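You operate a simulated robot arm through the tools that you are given. There is no shell and no other tool. Be economical: measure what you need, move in short steps, check, and stop when the job is done.

Carry out the task below with a simulated robot arm. There is one attempt and no reset: what you move stays moved.

TASK
Put the brass drum that says "3" from the top of the pine bench on top of the teal tin and the brass drum that says "1" on the orange tray.
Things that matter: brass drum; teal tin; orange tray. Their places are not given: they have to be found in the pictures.

It is judged by the outcome, as a careful person would: the job done as asked, and still so three seconds after it is handed in. It fails if anything else is knocked over, pushed out of place, dropped, spilled or broken.

THE ROBOT
A 7-joint arm with a two-finger parallel gripper, fixed in place. Base frame: the origin is at the foot of the arm, x ahead of it, y to its left, z up; the work surface is at about z = 0.8. Lengths are in m, angles in degrees, forces in N, time in s.
With the tool pointing down near the work surface it reaches from about 0.24 to 0.68 m from the base axis. Its first joint turns from -66.0 to 66.0 degrees. Payload 2.4 kg.
Tool frame: the origin (TCP) lies between the finger pads and is the grasp point; the fingertips stand 0.03 m ahead of it; z points along the fingers, y is the line along which they close. The gripper opens to 0.094 m. The fingers are 0.028 m wide and 0.01 m thick; the gripper's body (0.05 by 0.096 m) begins 0.055 m behind the TCP.
Orientation is that of the tool frame in the base frame, as a unit quaternion [w, x, y, z]. With the fingers straight down and closing along the base's y, the tool's x points along the base's -x, its y along +y and its z along -z.

THE INTERFACE
- The arm moves only by the tool send_rows. Its argument "motion" is a list that holds one entry, the list of rows, each a list of 4 numbers: the shift along the tool's x, y, z in units of 150 mm (1.0 is 150 mm), then the turn about the tool's z in units of 60 degrees (1.0 is 60 degrees). In form: [[[x, y, z, spin], ...]]. A call has 1 to 20 rows; each row is the pose to reach, as a shift and turn from the pose commanded when the call began, along the tool's axes at that moment. "hand" is the opening, from 0 (shut) to 1 (fully open), set as the call begins (left out, the last holds). A call with a number of a shift or a turn outside -1 to 1 is refused whole. A row lasts 0.2 s, in which the tool goes at most 0.05 m and 8.6 degrees; a call with a longer step from one row to the next is refused whole, and so is a gripper value outside its range. A pose out of reach is approached as far as the arm can. The call stops where the force on the tool passes 40 N (or 10 N more than at its start, if that is more) or the arm is blocked; 0.2 s more then pass. The fingers move at their own pace (about 0.153 m/s each) and stop on an object; they squeeze with about 41 N. The grip force told is the motor's: it shows also when the fingers shut on nothing. Time passes only in rows, and 0.2 s behind the last, so rows that repeat a pose let the fingers close. It gives the time, the measured TCP pose, the force on the tool (base axes), the opening and the grip force at its end, in the units of the frame above (readings bear some noise), and new pictures: "show" is both (left out), scene, wrist or none.
- Cameras (640 x 400 px; columns grow to the right, rows downward): "scene" is fixed at [0.0271, 0.4622, 1.4538]; the picture's right is [-0.86, -0.52, 0.00], its down [-0.25, 0.41, -0.88] and it looks along [0.45, -0.75, -0.48] (base axes); focal length 335 px, centre (320, 200). "wrist" rides on the gripper at [-0.037, 0, -0.058] in the tool frame; the picture's right is [0.00, -1.00, 0.00], its down [0.97, 0.00, -0.24] and it looks along [0.24, 0.00, 0.97] (tool axes); focal length 218 px, centre (320, 200).
- point_at(camera, pixels): for up to 12 pixels [column, row] of the newest picture of that camera ("zoom" is the newest enlarged one), the place [x, y, z] in the base frame of the surface seen there, good to about 0.003 m. No time passes.
- enlarge(camera, box): a new picture of the part [left, top, right, bottom] of that camera's present view, enlarged. No time passes.
- hand_in(): hands the job in; it is judged then, once.

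Work in short steps. Measure before you move; look again where a grasp or a placing could have gone wrong, and mend it. You have 60 turns and 100 pictures in all, the two below and enlarged ones among them. Open the gripper and draw the arm clear of the work before you hand the job in, unless the task says otherwise; then end with one line.

The tools are called after "Call:" as name(argument=value, ...) on one line, values as JSON. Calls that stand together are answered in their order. send_rows: Moves the arm, as the interface text tells. Its arguments: {"type":"object","properties":{"motion":{"type":"array"},"hand":{"type":"number"},"show":{"type":"string","enum":["both","scene","wrist","none"]}},"required":["motion"]} The other tools are called the same way: point_at (camera, pixels) gives the place of the surface under pixels of a picture; enlarge (camera, box) takes an enlarged picture of a part of a camera's view; hand_in () hands the job in.

At the start:

```text
time_s: 0.0
ee_pos: [0.3957, -0.1468, 1.1285]
ee_rot: [0.0, 0.0, 1.0, 0.0]
force: [-0.5, 0.0, 0.4]
opening: 0.0941
gripper_force: 0.1
```

scene: 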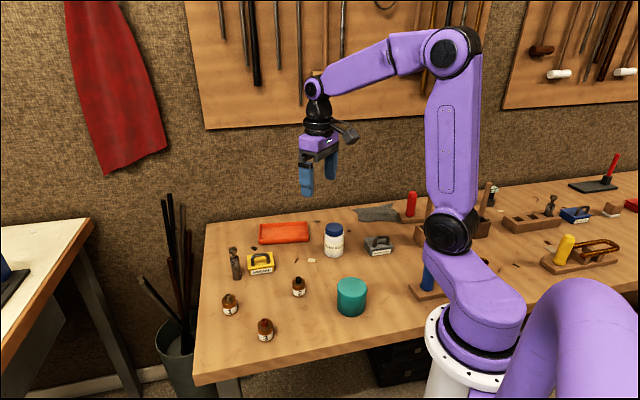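
wrist: 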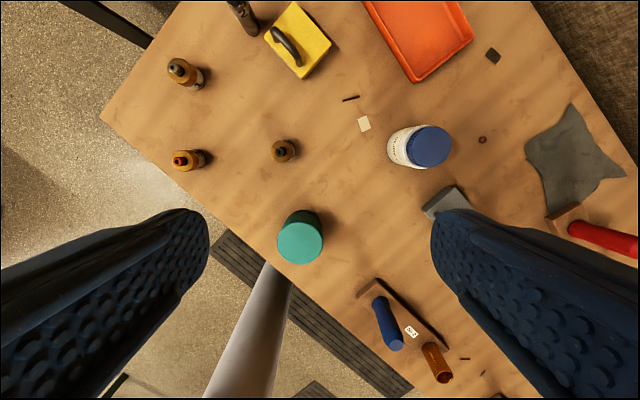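

The scene shows three small amber/brass objects near (230,304), (265,330), (299,287), and a teal tin at (351,297). I'll enlarge to read the labels.

Call:
enlarge(camera="scene", box=[200, 210, 400, 350])

Call:
enlarge(camera="wrist", box=[140, 0, 480, 220])

Call:
enlarge(camera="scene", box=[400, 150, 640, 300])

```text
2.86 times, centred on (300, 280) of scene
```

zoom: 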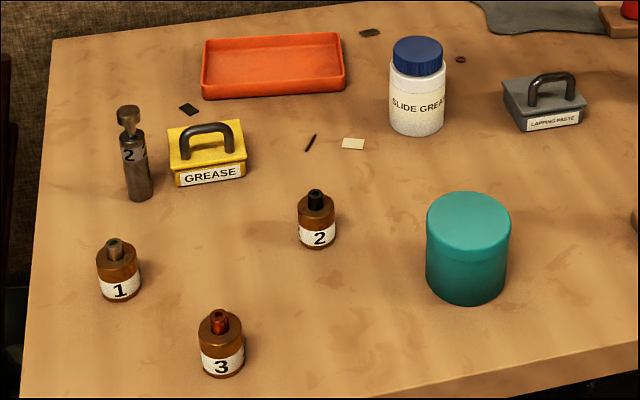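

```text
1.82 times, centred on (310, 110) of wrist
```

zoom: 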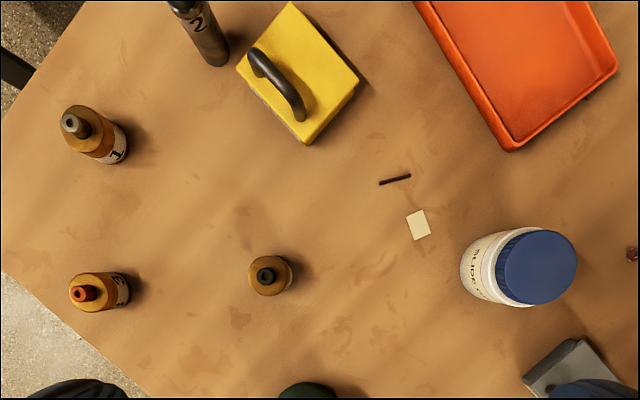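

```text
2.67 times, centred on (520, 225) of scene
```

zoom: 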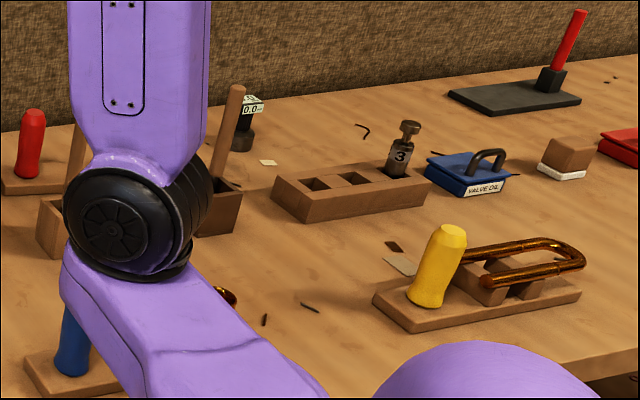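

Drums "1" at scene (230,304), "3" at (265,330). Measuring both, the teal tin's top and the tray.

Call:
point_at(camera="scene", pixels=[[228, 294], [230, 309], [230, 314.5], [265, 320.5], [265, 335], [265, 341], [351, 284], [337, 285], [366, 285], [351, 278], [351, 292], [351, 316]])

Call:
point_at(camera="wrist", pixels=[[180, 67], [190, 80], [184, 160], [195, 159], [210, 157], [300, 240], [425, 40], [372, 4], [415, 80], [471, 39], [420, 70], [120, 120]])

Call:
point_at(camera="scene", pixels=[[262, 224], [307, 223], [260, 243], [308, 240], [284, 234], [270, 235], [300, 233], [284, 228], [284, 238], [298, 278], [236, 250], [246, 256]])

```text
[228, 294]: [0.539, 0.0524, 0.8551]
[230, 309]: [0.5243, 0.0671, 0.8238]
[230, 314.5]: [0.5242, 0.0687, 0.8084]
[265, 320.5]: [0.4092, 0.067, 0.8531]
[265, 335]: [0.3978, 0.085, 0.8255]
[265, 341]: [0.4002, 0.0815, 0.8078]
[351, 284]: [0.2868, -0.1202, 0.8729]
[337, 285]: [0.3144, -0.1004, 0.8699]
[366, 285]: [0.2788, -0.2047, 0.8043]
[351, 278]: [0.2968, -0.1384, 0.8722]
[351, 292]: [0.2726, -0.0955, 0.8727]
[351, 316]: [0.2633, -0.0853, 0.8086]
```

```text
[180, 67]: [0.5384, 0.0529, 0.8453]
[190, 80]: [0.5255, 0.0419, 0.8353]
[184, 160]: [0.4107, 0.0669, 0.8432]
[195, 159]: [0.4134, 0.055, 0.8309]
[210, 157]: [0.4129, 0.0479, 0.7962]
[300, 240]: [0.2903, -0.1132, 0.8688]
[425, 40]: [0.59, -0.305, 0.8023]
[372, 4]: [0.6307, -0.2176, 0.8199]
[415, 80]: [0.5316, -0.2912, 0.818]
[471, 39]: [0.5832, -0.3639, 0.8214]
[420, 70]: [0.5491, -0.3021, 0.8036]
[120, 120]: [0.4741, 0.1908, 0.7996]
```

```text
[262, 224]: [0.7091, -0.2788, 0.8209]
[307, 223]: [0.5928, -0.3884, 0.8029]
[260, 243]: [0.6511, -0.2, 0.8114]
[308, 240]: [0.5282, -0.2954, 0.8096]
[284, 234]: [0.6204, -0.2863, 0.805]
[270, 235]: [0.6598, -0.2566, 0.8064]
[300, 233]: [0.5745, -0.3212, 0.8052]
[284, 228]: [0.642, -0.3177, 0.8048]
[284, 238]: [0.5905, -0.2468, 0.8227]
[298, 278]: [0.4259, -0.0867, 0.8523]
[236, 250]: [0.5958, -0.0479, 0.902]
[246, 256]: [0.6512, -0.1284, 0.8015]
```

Drum 3 is centred near (0.410, 0.066), tops at 0.855; tin top near (0.287, -0.121, 0.872). I move towards drum 3, at height.

Call:
send_rows(motion=[[[-0.02, 0.2, 0.16, 0], [-0.04, 0.4, 0.32, 0], [-0.06, 0.6, 0.48, 0], [-0.08, 0.8, 0.64, 0], [-0.095, 0.95, 0.8, 0]]], hand=1, show="none")

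Call:
send_rows(motion=[[[0, 0.2, 0.12, 0], [0, 0.35, 0.22, 0], [0, 0.467, 0.3, 0], [0, 0.467, 0.3, 0]]], show="both")

```text
time_s: 1.2
ee_pos: [0.4135, -0.0019, 1.0063]
ee_rot: [0.0, 0.0, 1.0, 0.0]
force: [0.1, -0.4, -0.4]
opening: 0.094
gripper_force: 0.0
```

```text
time_s: 2.2
ee_pos: [0.4111, 0.067, 0.9634]
ee_rot: [0.0, 0.0, 1.0, 0.0]
force: [-0.3, -0.2, -0.5]
opening: 0.0942
gripper_force: 0.0
```

scene: 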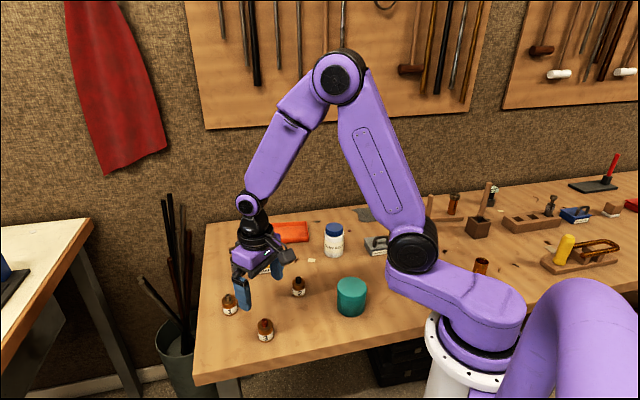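
wrist: 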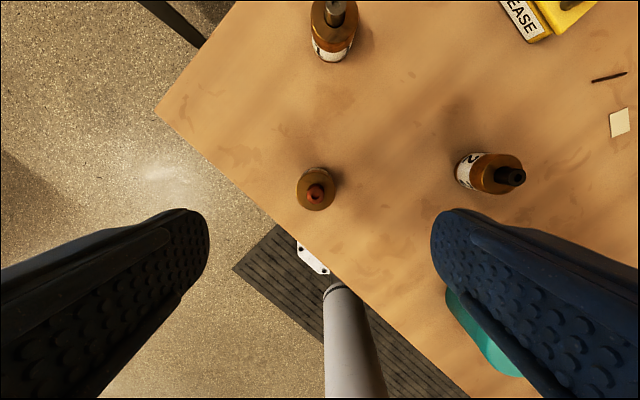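

Drum 3 sits at wrist (315,190), between the fingers. Check its centre and the tin's top from here.

Call:
point_at(camera="wrist", pixels=[[316, 194], [300, 190], [332, 190], [315, 172], [315, 206], [315, 169]])

Call:
point_at(camera="scene", pixels=[[338.5, 284], [340, 284], [363, 285], [351, 277.5], [351, 292], [345, 283], [358, 283]])

```text
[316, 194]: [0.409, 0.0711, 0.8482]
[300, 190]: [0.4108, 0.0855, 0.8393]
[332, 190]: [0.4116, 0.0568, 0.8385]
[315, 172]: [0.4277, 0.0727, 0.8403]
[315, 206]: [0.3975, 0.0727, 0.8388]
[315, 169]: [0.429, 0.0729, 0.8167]
```

```text
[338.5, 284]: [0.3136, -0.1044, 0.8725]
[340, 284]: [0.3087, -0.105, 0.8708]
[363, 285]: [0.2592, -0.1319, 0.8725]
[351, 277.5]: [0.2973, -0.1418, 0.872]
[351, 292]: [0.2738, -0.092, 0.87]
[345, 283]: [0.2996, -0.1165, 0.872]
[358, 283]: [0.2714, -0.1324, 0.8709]
```

Drum 3's centre is (0.411, 0.071), body top 0.839. Descend to TCP z 0.836 and then close.

Call:
send_rows(motion=[[[0, 0.027, 0.25, 0], [0, 0.027, 0.5, 0], [0, 0.027, 0.7, 0], [0, 0.027, 0.845, 0], [0, 0.027, 0.845, 0]]], show="wrist")

Call:
send_rows(motion=[[[0, 0, 0, 0], [0, 0, 0, 0], [0, 0, 0, 0]]], hand=0, show="both")

```text
time_s: 3.4
ee_pos: [0.41, 0.0718, 0.835]
ee_rot: [0.0, 0.0, 1.0, 0.0]
force: [-0.5, 0.0, -0.5]
opening: 0.0941
gripper_force: 0.0
```

wrist: 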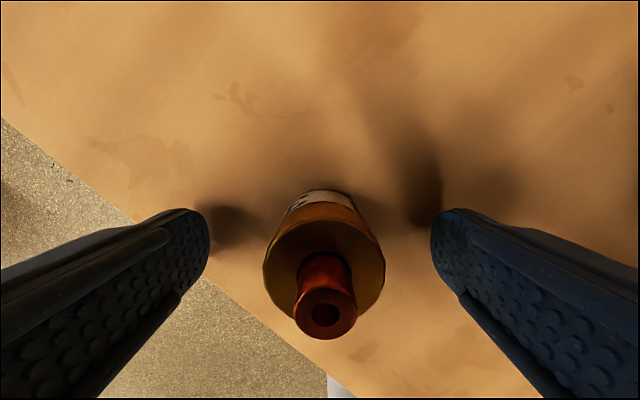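

```text
time_s: 4.2
ee_pos: [0.4075, 0.0715, 0.8346]
ee_rot: [0.0, 0.0, 1.0, 0.0]
force: [0.6, -0.3, 0.4]
opening: 0.0332
gripper_force: 40.8
```

scene: 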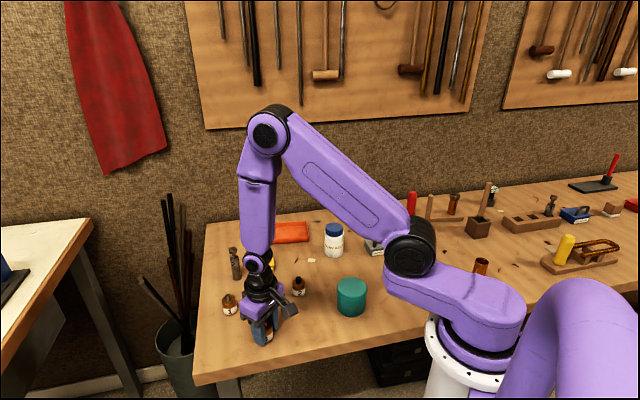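
wrist: 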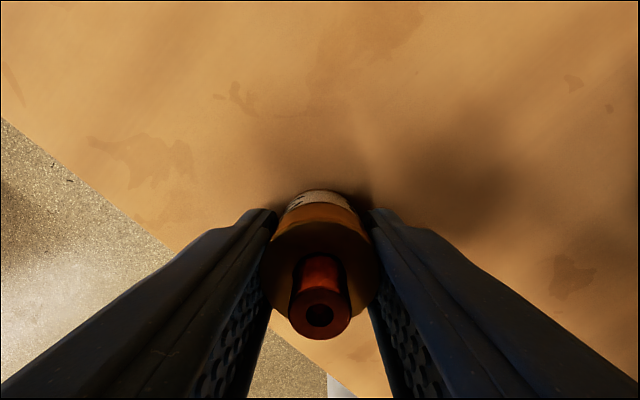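

Gripped (opening 0.033, 41 N). Lift straight up 0.12 m, then go towards the tin.

Call:
send_rows(motion=[[[0, 0, -0.2, 0], [0, 0, -0.4, 0], [0, 0, -0.6, 0], [0, 0, -0.8, 0], [0, 0, -0.8, 0]]], show="none")

Call:
send_rows(motion=[[[0.13, -0.2, 0, 0], [0.26, -0.4, 0, 0], [0.39, -0.6, 0, 0], [0.52, -0.8, 0, 0], [0.6, -0.95, 0, 0], [0.6, -0.95, 0, 0]]], show="wrist")

```text
time_s: 5.4
ee_pos: [0.4103, 0.0698, 0.9569]
ee_rot: [0.0, 0.0, 1.0, 0.001]
force: [-0.1, -0.8, -1.2]
opening: 0.0335
gripper_force: 41.5
```

```text
time_s: 6.8
ee_pos: [0.322, -0.0706, 0.9592]
ee_rot: [0.0, 0.0, 1.0, 0.0]
force: [-0.3, -0.7, -1.3]
opening: 0.0338
gripper_force: 41.2
```

wrist: 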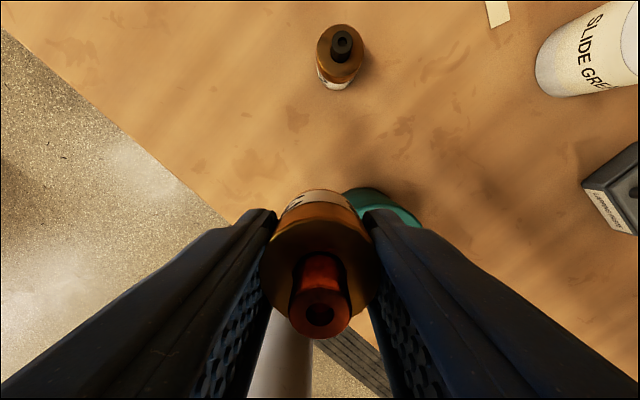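

The tin is just past the right finger. I move over it at height and look.

Call:
send_rows(motion=[[[0.115, -0.155, 0, 0], [0.23, -0.311, 0, 0], [0.23, -0.311, 0.13, 0], [0.23, -0.311, 0.13, 0], [0.23, -0.311, 0.13, 0]]], show="both")

Call:
enlarge(camera="scene", box=[290, 220, 410, 330])

```text
time_s: 8.0
ee_pos: [0.2845, -0.1154, 0.9371]
ee_rot: [0.001, 0.0, 1.0, 0.0]
force: [-0.4, -0.6, -1.7]
opening: 0.0336
gripper_force: 41.3
```

scene: 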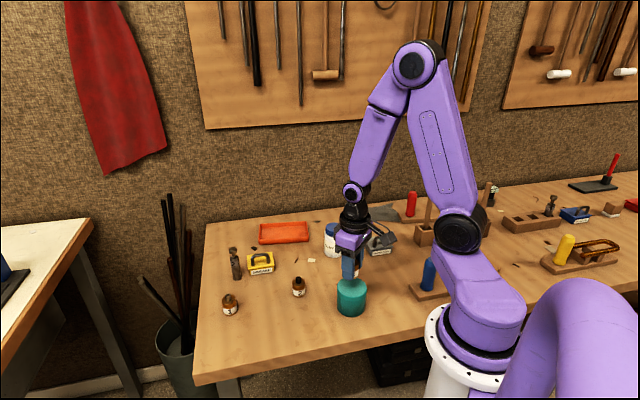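
wrist: 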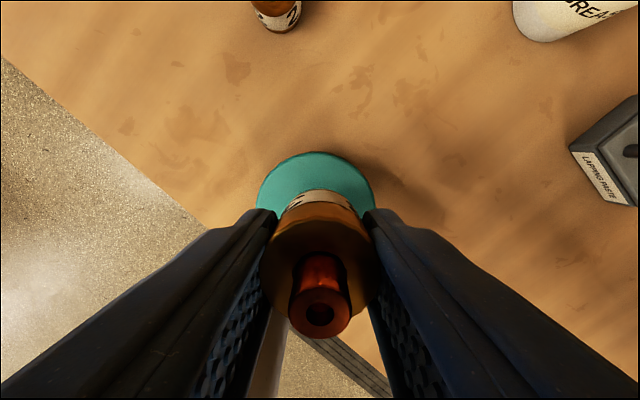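

```text
3.64 times, centred on (350, 275) of scene
```

zoom: 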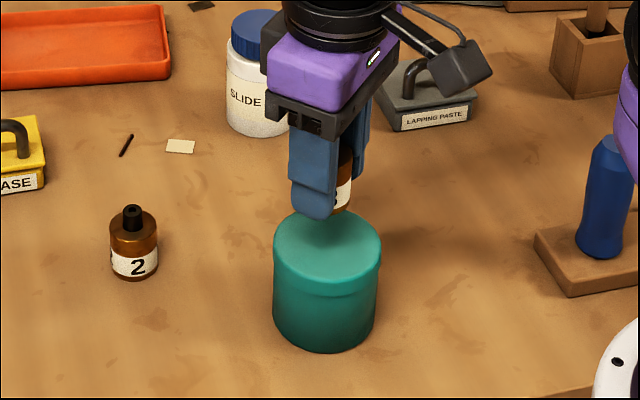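

The drum is centred above the tin (tin spans 257–375 in the wrist picture). Lower gently to contact.

Call:
send_rows(motion=[[[0, 0, 0.1, 0], [0, 0, 0.15, 0], [0, 0, 0.17, 0], [0, 0, 0.18, 0], [0, 0, 0.19, 0]]], show="wrist")

Call:
enlarge(camera="scene", box=[310, 230, 390, 320])

```text
time_s: 9.2
ee_pos: [0.2858, -0.1167, 0.9086]
ee_rot: [0.0, 0.0, 1.0, 0.0]
force: [0.6, 0.2, -1.4]
opening: 0.0337
gripper_force: 41.0
```

wrist: 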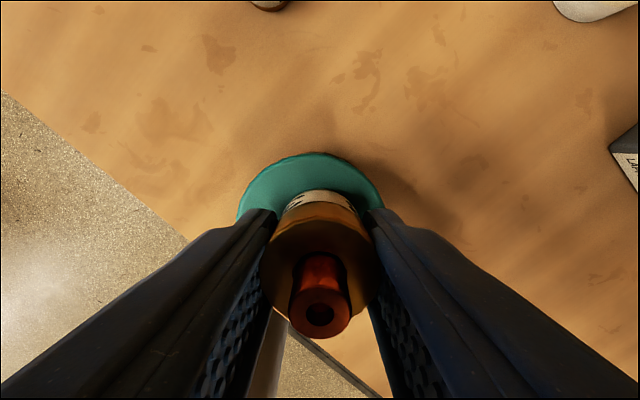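

```text
4.44 times, centred on (350, 275) of scene
```

zoom: 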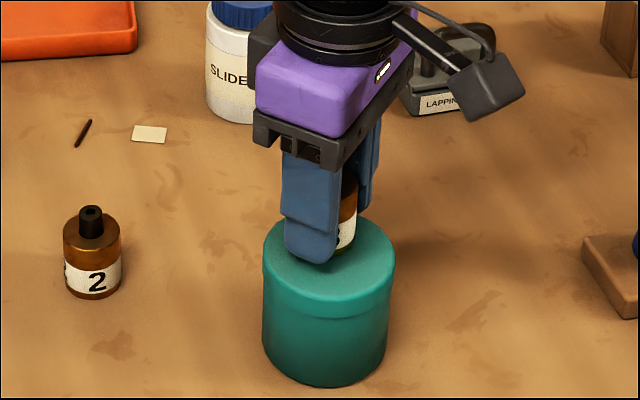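

Nearly in contact (z 0.9086). Lower in 1 mm steps until a force shows.

Call:
send_rows(motion=[[[0, 0, 0.007, 0], [0, 0, 0.013, 0], [0, 0, 0.013, 0]]], show="none")

```text
time_s: 10.0
ee_pos: [0.2871, -0.118, 0.9071]
ee_rot: [-0.001, 0.0, 1.0, 0.0]
force: [0.7, 0.1, -2.0]
opening: 0.0334
gripper_force: 41.0
```

Call:
send_rows(motion=[[[0, 0, 0.007, 0], [0, 0, 0.013, 0], [0, 0, 0.013, 0]]], show="none")

```text
time_s: 10.8
ee_pos: [0.2862, -0.1182, 0.9042]
ee_rot: [0.0, 0.0, 1.0, 0.0]
force: [-1.2, -0.7, 11.4]
opening: 0.0337
gripper_force: 41.0
```

Contact now shows (11 N upward). Open the fingers moderately, then rise straight up.

Call:
send_rows(motion=[[[0, 0, -0.005, 0], [0, 0, -0.005, 0], [0, 0, -0.005, 0]]], hand=0.75, show="none")

Call:
send_rows(motion=[[[0, 0, -0.15, 0], [0, 0, -0.35, 0], [0, 0, -0.6, 0], [0, 0, -0.85, 0], [0, 0, -0.85, 0]]], show="both")

```text
time_s: 11.6
ee_pos: [0.2854, -0.1173, 0.9055]
ee_rot: [0.0, 0.0, 1.0, 0.0]
force: [-0.6, 0.2, 0.8]
opening: 0.0705
gripper_force: 0.1
```

```text
time_s: 12.8
ee_pos: [0.2848, -0.1152, 1.034]
ee_rot: [0.0, 0.0, 1.0, 0.0]
force: [0.3, 0.7, 0.8]
opening: 0.0704
gripper_force: 0.1
```

scene: 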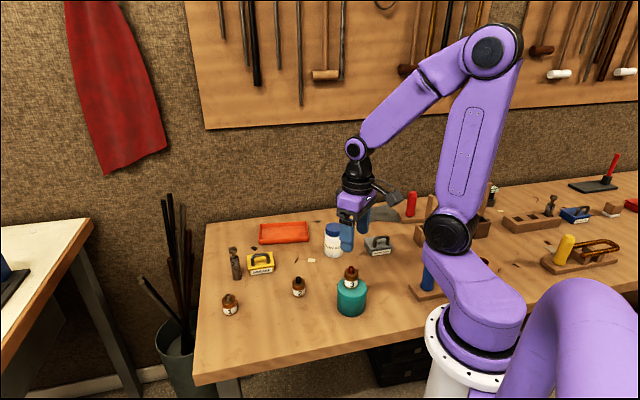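
wrist: 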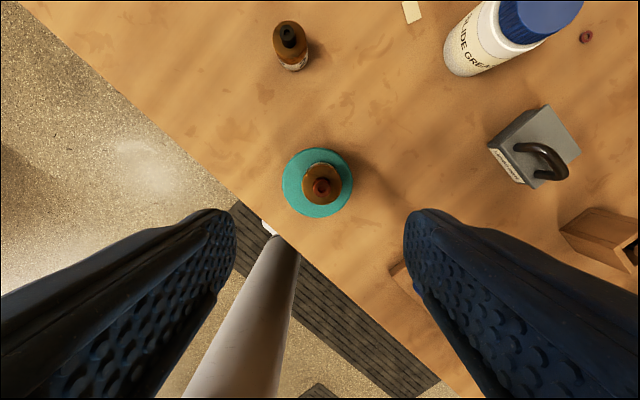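

Drum 3 stands centred on the tin. Now head to above drum 1 near (0.532, 0.055).

Call:
send_rows(motion=[[[-0.205, 0.144, 0, 0], [-0.41, 0.288, 0, 0], [-0.615, 0.432, 0, 0], [-0.82, 0.577, 0, 0]]], hand=1, show="none")

Call:
send_rows(motion=[[[-0.205, 0.144, 0.1, 0], [-0.41, 0.288, 0.2, 0], [-0.615, 0.432, 0.35, 0], [-0.82, 0.577, 0.48, 0], [-0.82, 0.577, 0.48, 0]]], show="both")

```text
time_s: 13.8
ee_pos: [0.4121, -0.0324, 1.037]
ee_rot: [0.0, 0.0, 1.0, 0.0]
force: [0.1, -0.8, -0.7]
opening: 0.0941
gripper_force: 0.1
```

```text
time_s: 15.0
ee_pos: [0.5342, 0.0578, 0.9623]
ee_rot: [0.0, 0.001, 1.0, 0.001]
force: [0.0, -0.7, 0.5]
opening: 0.0937
gripper_force: 0.1
```

scene: 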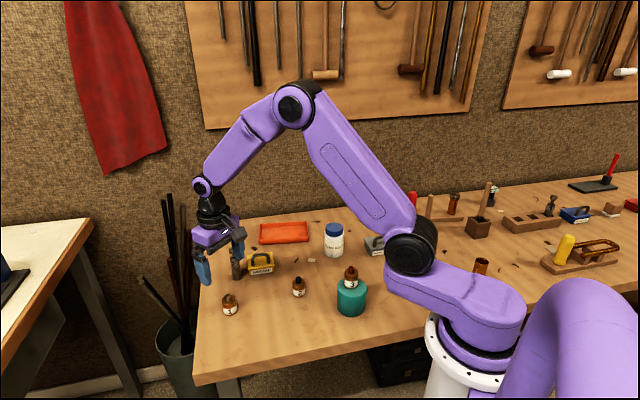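
wrist: 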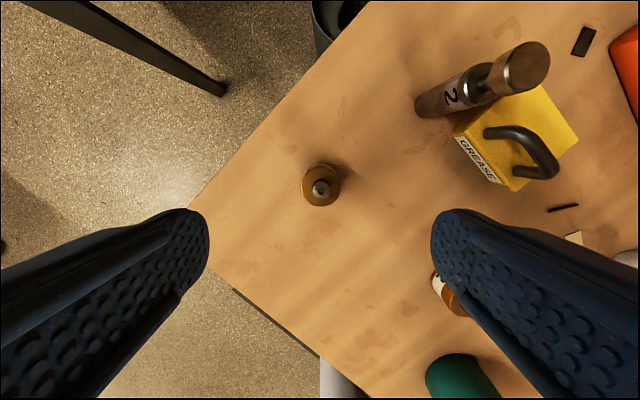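

Drum 1 is at wrist (321,185). Measure its centre.

Call:
point_at(camera="wrist", pixels=[[305, 184], [337, 184], [321, 168], [321, 202], [470, 85], [430, 105]])

```text
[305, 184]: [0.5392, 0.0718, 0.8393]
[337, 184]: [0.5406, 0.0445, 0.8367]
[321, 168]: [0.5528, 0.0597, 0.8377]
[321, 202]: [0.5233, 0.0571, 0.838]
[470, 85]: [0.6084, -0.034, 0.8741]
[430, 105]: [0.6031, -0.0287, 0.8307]
```

Centre (0.538, 0.058). Descend and close.

Call:
send_rows(motion=[[[-0.03, 0.01, 0.25, 0], [-0.03, 0.01, 0.5, 0], [-0.03, 0.01, 0.7, 0], [-0.03, 0.01, 0.843, 0], [-0.03, 0.01, 0.843, 0]]], show="wrist")

Call:
send_rows(motion=[[[0, 0, 0, 0], [0, 0, 0, 0], [0, 0, 0, 0]]], hand=0, show="wrist")

```text
time_s: 16.2
ee_pos: [0.5381, 0.0597, 0.8344]
ee_rot: [0.0, 0.0, 1.0, 0.0]
force: [0.0, -0.1, -0.5]
opening: 0.0941
gripper_force: 0.0
```

wrist: 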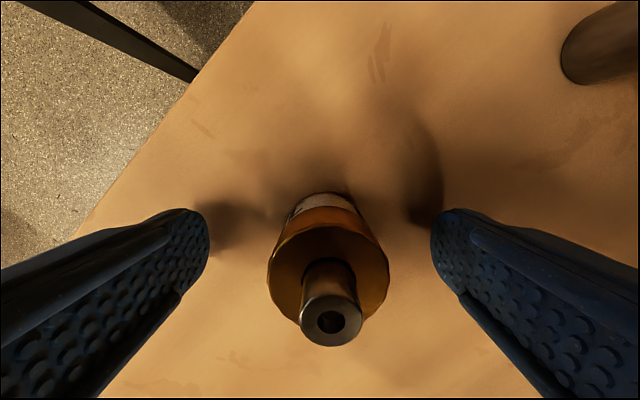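

```text
time_s: 17.0
ee_pos: [0.537, 0.0596, 0.835]
ee_rot: [0.0, 0.0, 1.0, 0.0]
force: [0.7, 0.3, 0.3]
opening: 0.0333
gripper_force: 41.1
```

wrist: 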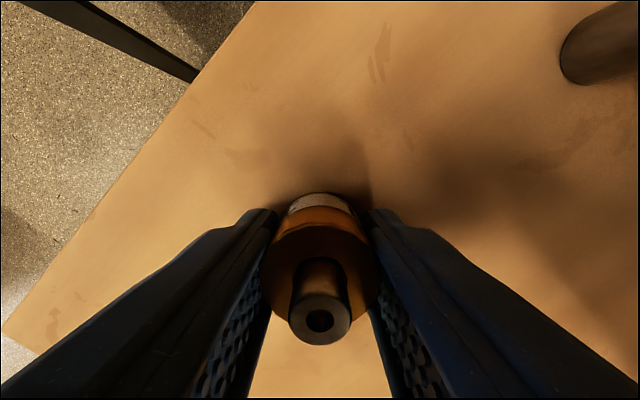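

Gripped. Lift 0.15 m and travel towards the tray at a height that clears everything.

Call:
send_rows(motion=[[[0, 0, -0.2, 0], [0, 0, -0.45, 0], [0, 0, -0.7, 0], [0, 0, -0.95, 0], [0, 0, -0.95, 0]]], show="wrist")

Call:
send_rows(motion=[[[0, -0.2, 0, 0], [0, -0.45, 0, 0], [0, -0.7, 0, 0], [0, -0.97, 0, 0]]], show="none")

Call:
send_rows(motion=[[[-0.05, -0.24, 0, 0.13], [-0.1, -0.48, 0, 0.26], [-0.15, -0.72, 0, 0.39], [-0.2, -0.97, 0, 0.52], [-0.2, -0.97, 0, 0.65], [-0.2, -0.97, 0, 0.78], [-0.2, -0.97, 0, 0.885], [-0.2, -0.97, 0, 0.885]]], show="both")

```text
time_s: 18.2
ee_pos: [0.5356, 0.0552, 0.9757]
ee_rot: [0.0, 0.0, 1.0, 0.001]
force: [-0.8, 0.1, -1.5]
opening: 0.0334
gripper_force: 40.7
```

wrist: 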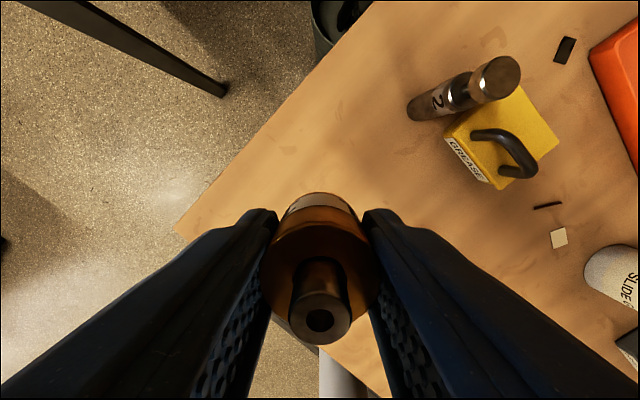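

```text
time_s: 19.2
ee_pos: [0.5335, -0.0882, 0.9772]
ee_rot: [0.0, 0.0, 1.0, 0.0]
force: [-0.5, 0.7, -0.9]
opening: 0.0333
gripper_force: 41.4
```

```text
time_s: 21.0
ee_pos: [0.5665, -0.2338, 0.9779]
ee_rot: [0.0, 0.448, 0.894, -0.001]
force: [-0.4, -1.0, -1.5]
opening: 0.0334
gripper_force: 41.4
```

scene: 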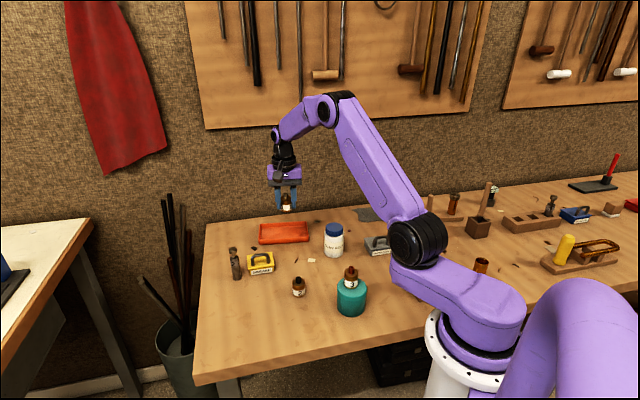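
wrist: 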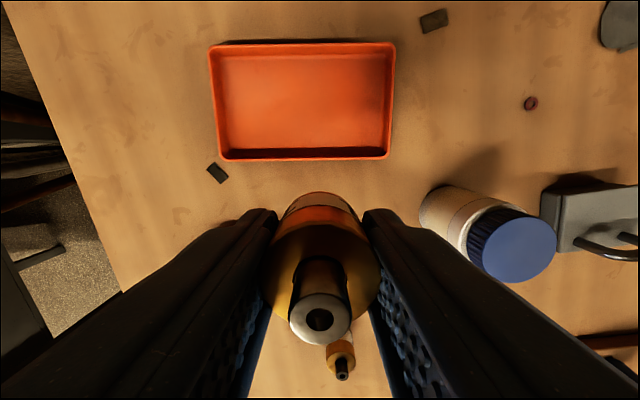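

Aligned with the tray now (picture 210–395 × 42–160). Measure its rim and floor from here.

Call:
point_at(camera="wrist", pixels=[[221, 156], [388, 155], [212, 48], [393, 46], [303, 105], [303, 148], [303, 58], [330, 110], [325, 120]])

```text
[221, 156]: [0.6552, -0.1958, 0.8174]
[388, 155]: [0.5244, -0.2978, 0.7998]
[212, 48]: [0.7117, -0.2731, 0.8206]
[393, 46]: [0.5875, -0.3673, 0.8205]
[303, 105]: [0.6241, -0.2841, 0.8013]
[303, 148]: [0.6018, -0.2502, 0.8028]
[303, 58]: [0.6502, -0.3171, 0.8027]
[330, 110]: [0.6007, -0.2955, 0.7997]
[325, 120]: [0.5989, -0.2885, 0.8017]
```

Floor z ≈ 0.802. Target (0.600, -0.290): tool shift x -0.065, y -0.006. Move over, and lower to 0.87.

Call:
send_rows(motion=[[[-0.22, -0.02, 0, 0], [-0.432, -0.041, 0, 0], [-0.432, -0.041, 0.25, 0], [-0.432, -0.041, 0.5, 0], [-0.432, -0.041, 0.7, 0], [-0.432, -0.041, 0.7, 0]]], show="both")

```text
time_s: 22.4
ee_pos: [0.6028, -0.2902, 0.8715]
ee_rot: [0.0, 0.447, 0.895, 0.0]
force: [0.3, -1.4, -0.5]
opening: 0.0331
gripper_force: 40.9
```

scene: 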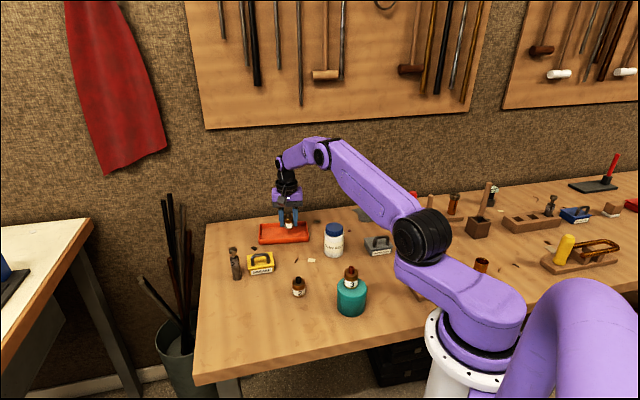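
wrist: 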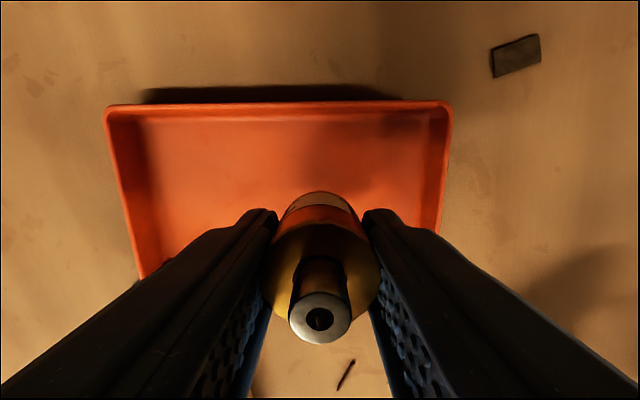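

Well within the tray. Lower the rest slowly.

Call:
send_rows(motion=[[[0, 0, 0.1, 0], [0, 0, 0.18, 0], [0, 0, 0.21, 0], [0, 0, 0.22, 0], [0, 0, 0.22, 0]]], show="none")

Call:
send_rows(motion=[[[0, 0, 0.006, 0], [0, 0, 0.012, 0], [0, 0, 0.012, 0]]], show="wrist")

```text
time_s: 23.6
ee_pos: [0.6007, -0.2896, 0.8396]
ee_rot: [0.0, 0.448, 0.894, 0.0]
force: [0.0, -0.2, -2.0]
opening: 0.0334
gripper_force: 40.7
```

```text
time_s: 24.4
ee_pos: [0.6006, -0.2884, 0.8384]
ee_rot: [0.001, 0.447, 0.895, 0.0]
force: [-2.5, 1.4, 10.1]
opening: 0.0332
gripper_force: 40.9
```

wrist: 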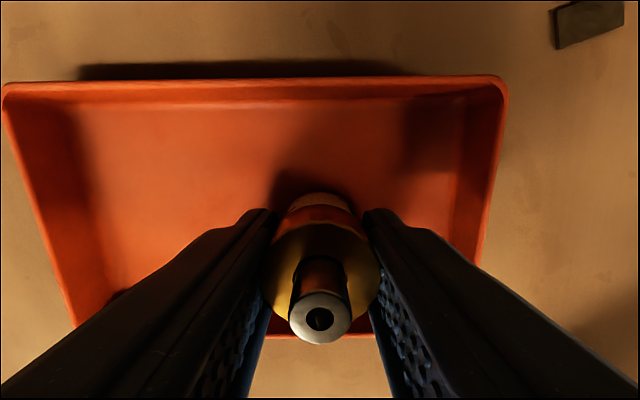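

Contact (10 N) at a height matching the tray floor. Open to about 0.056 and rise.

Call:
send_rows(motion=[[[0, 0, -0.005, 0], [0, 0, -0.005, 0], [0, 0, -0.005, 0]]], hand=0.6, show="none")

Call:
send_rows(motion=[[[0, 0, -0.15, 0], [0, 0, -0.35, 0], [0, 0, -0.6, 0], [0, 0, -0.9, 0], [0, 0, -0.9, 0]]], show="both")

Call:
enlarge(camera="scene", box=[220, 200, 400, 330])

```text
time_s: 25.2
ee_pos: [0.6014, -0.2892, 0.8388]
ee_rot: [0.0, 0.447, 0.895, 0.0]
force: [0.1, -0.5, 0.1]
opening: 0.0561
gripper_force: 0.0
```

```text
time_s: 26.4
ee_pos: [0.6004, -0.2942, 0.9732]
ee_rot: [0.0, 0.446, 0.895, 0.0]
force: [0.3, -0.3, 0.2]
opening: 0.0564
gripper_force: 0.1
```

scene: 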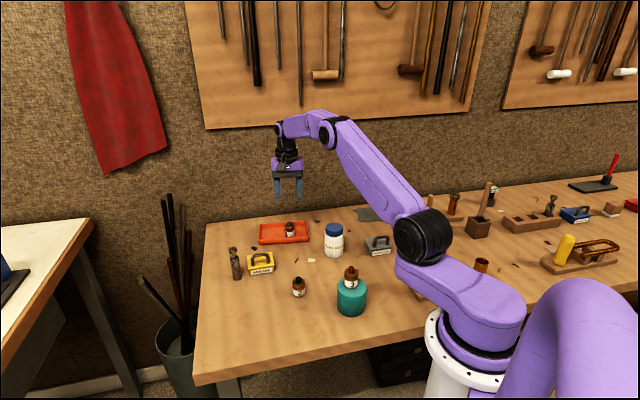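
wrist: 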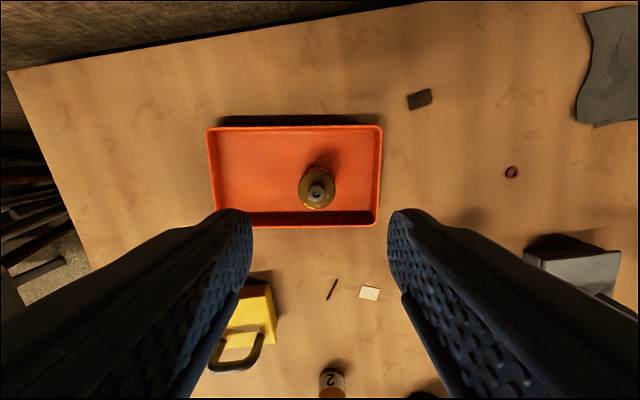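

```text
3.08 times, centred on (310, 265) of scene
```

zoom: 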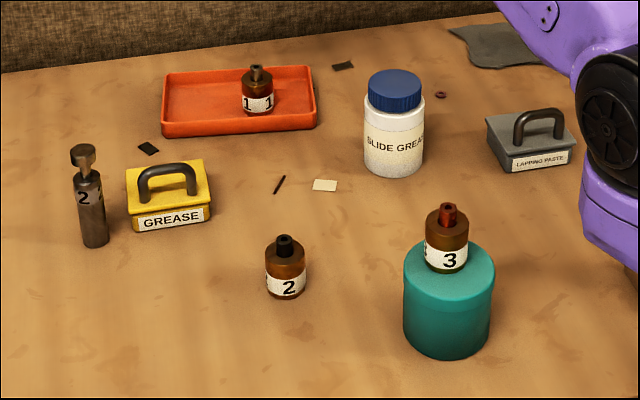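

Both drums stand upright: "3" on the teal tin and "1" on the tray floor. I raise the arm a little more, clear of the work, with the gripper open.

Call:
send_rows(motion=[[[0.1, 0, -0.2, 0], [0.2, 0, -0.4, 0], [0.3, 0, -0.6, 0], [0.3, 0, -0.6, 0]]], hand=1, show="scene")

```text
time_s: 27.4
ee_pos: [0.5746, -0.2558, 1.0624]
ee_rot: [0.0, 0.447, 0.895, 0.0]
force: [-0.6, -0.7, -0.6]
opening: 0.0941
gripper_force: 0.0
```

scene: 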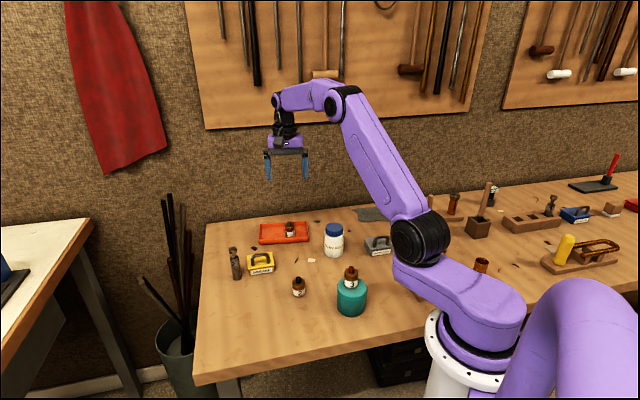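

The arm is clear and everything stands as asked; handing in.

Call:
hand_in()

```text
The job is handed in.
```

The brass drum "3" is standing on top of the teal tin and the brass drum "1" is standing on the orange tray. Nothing else on the bench was disturbed, and the arm was drawn clear with the gripper open before hand-in.
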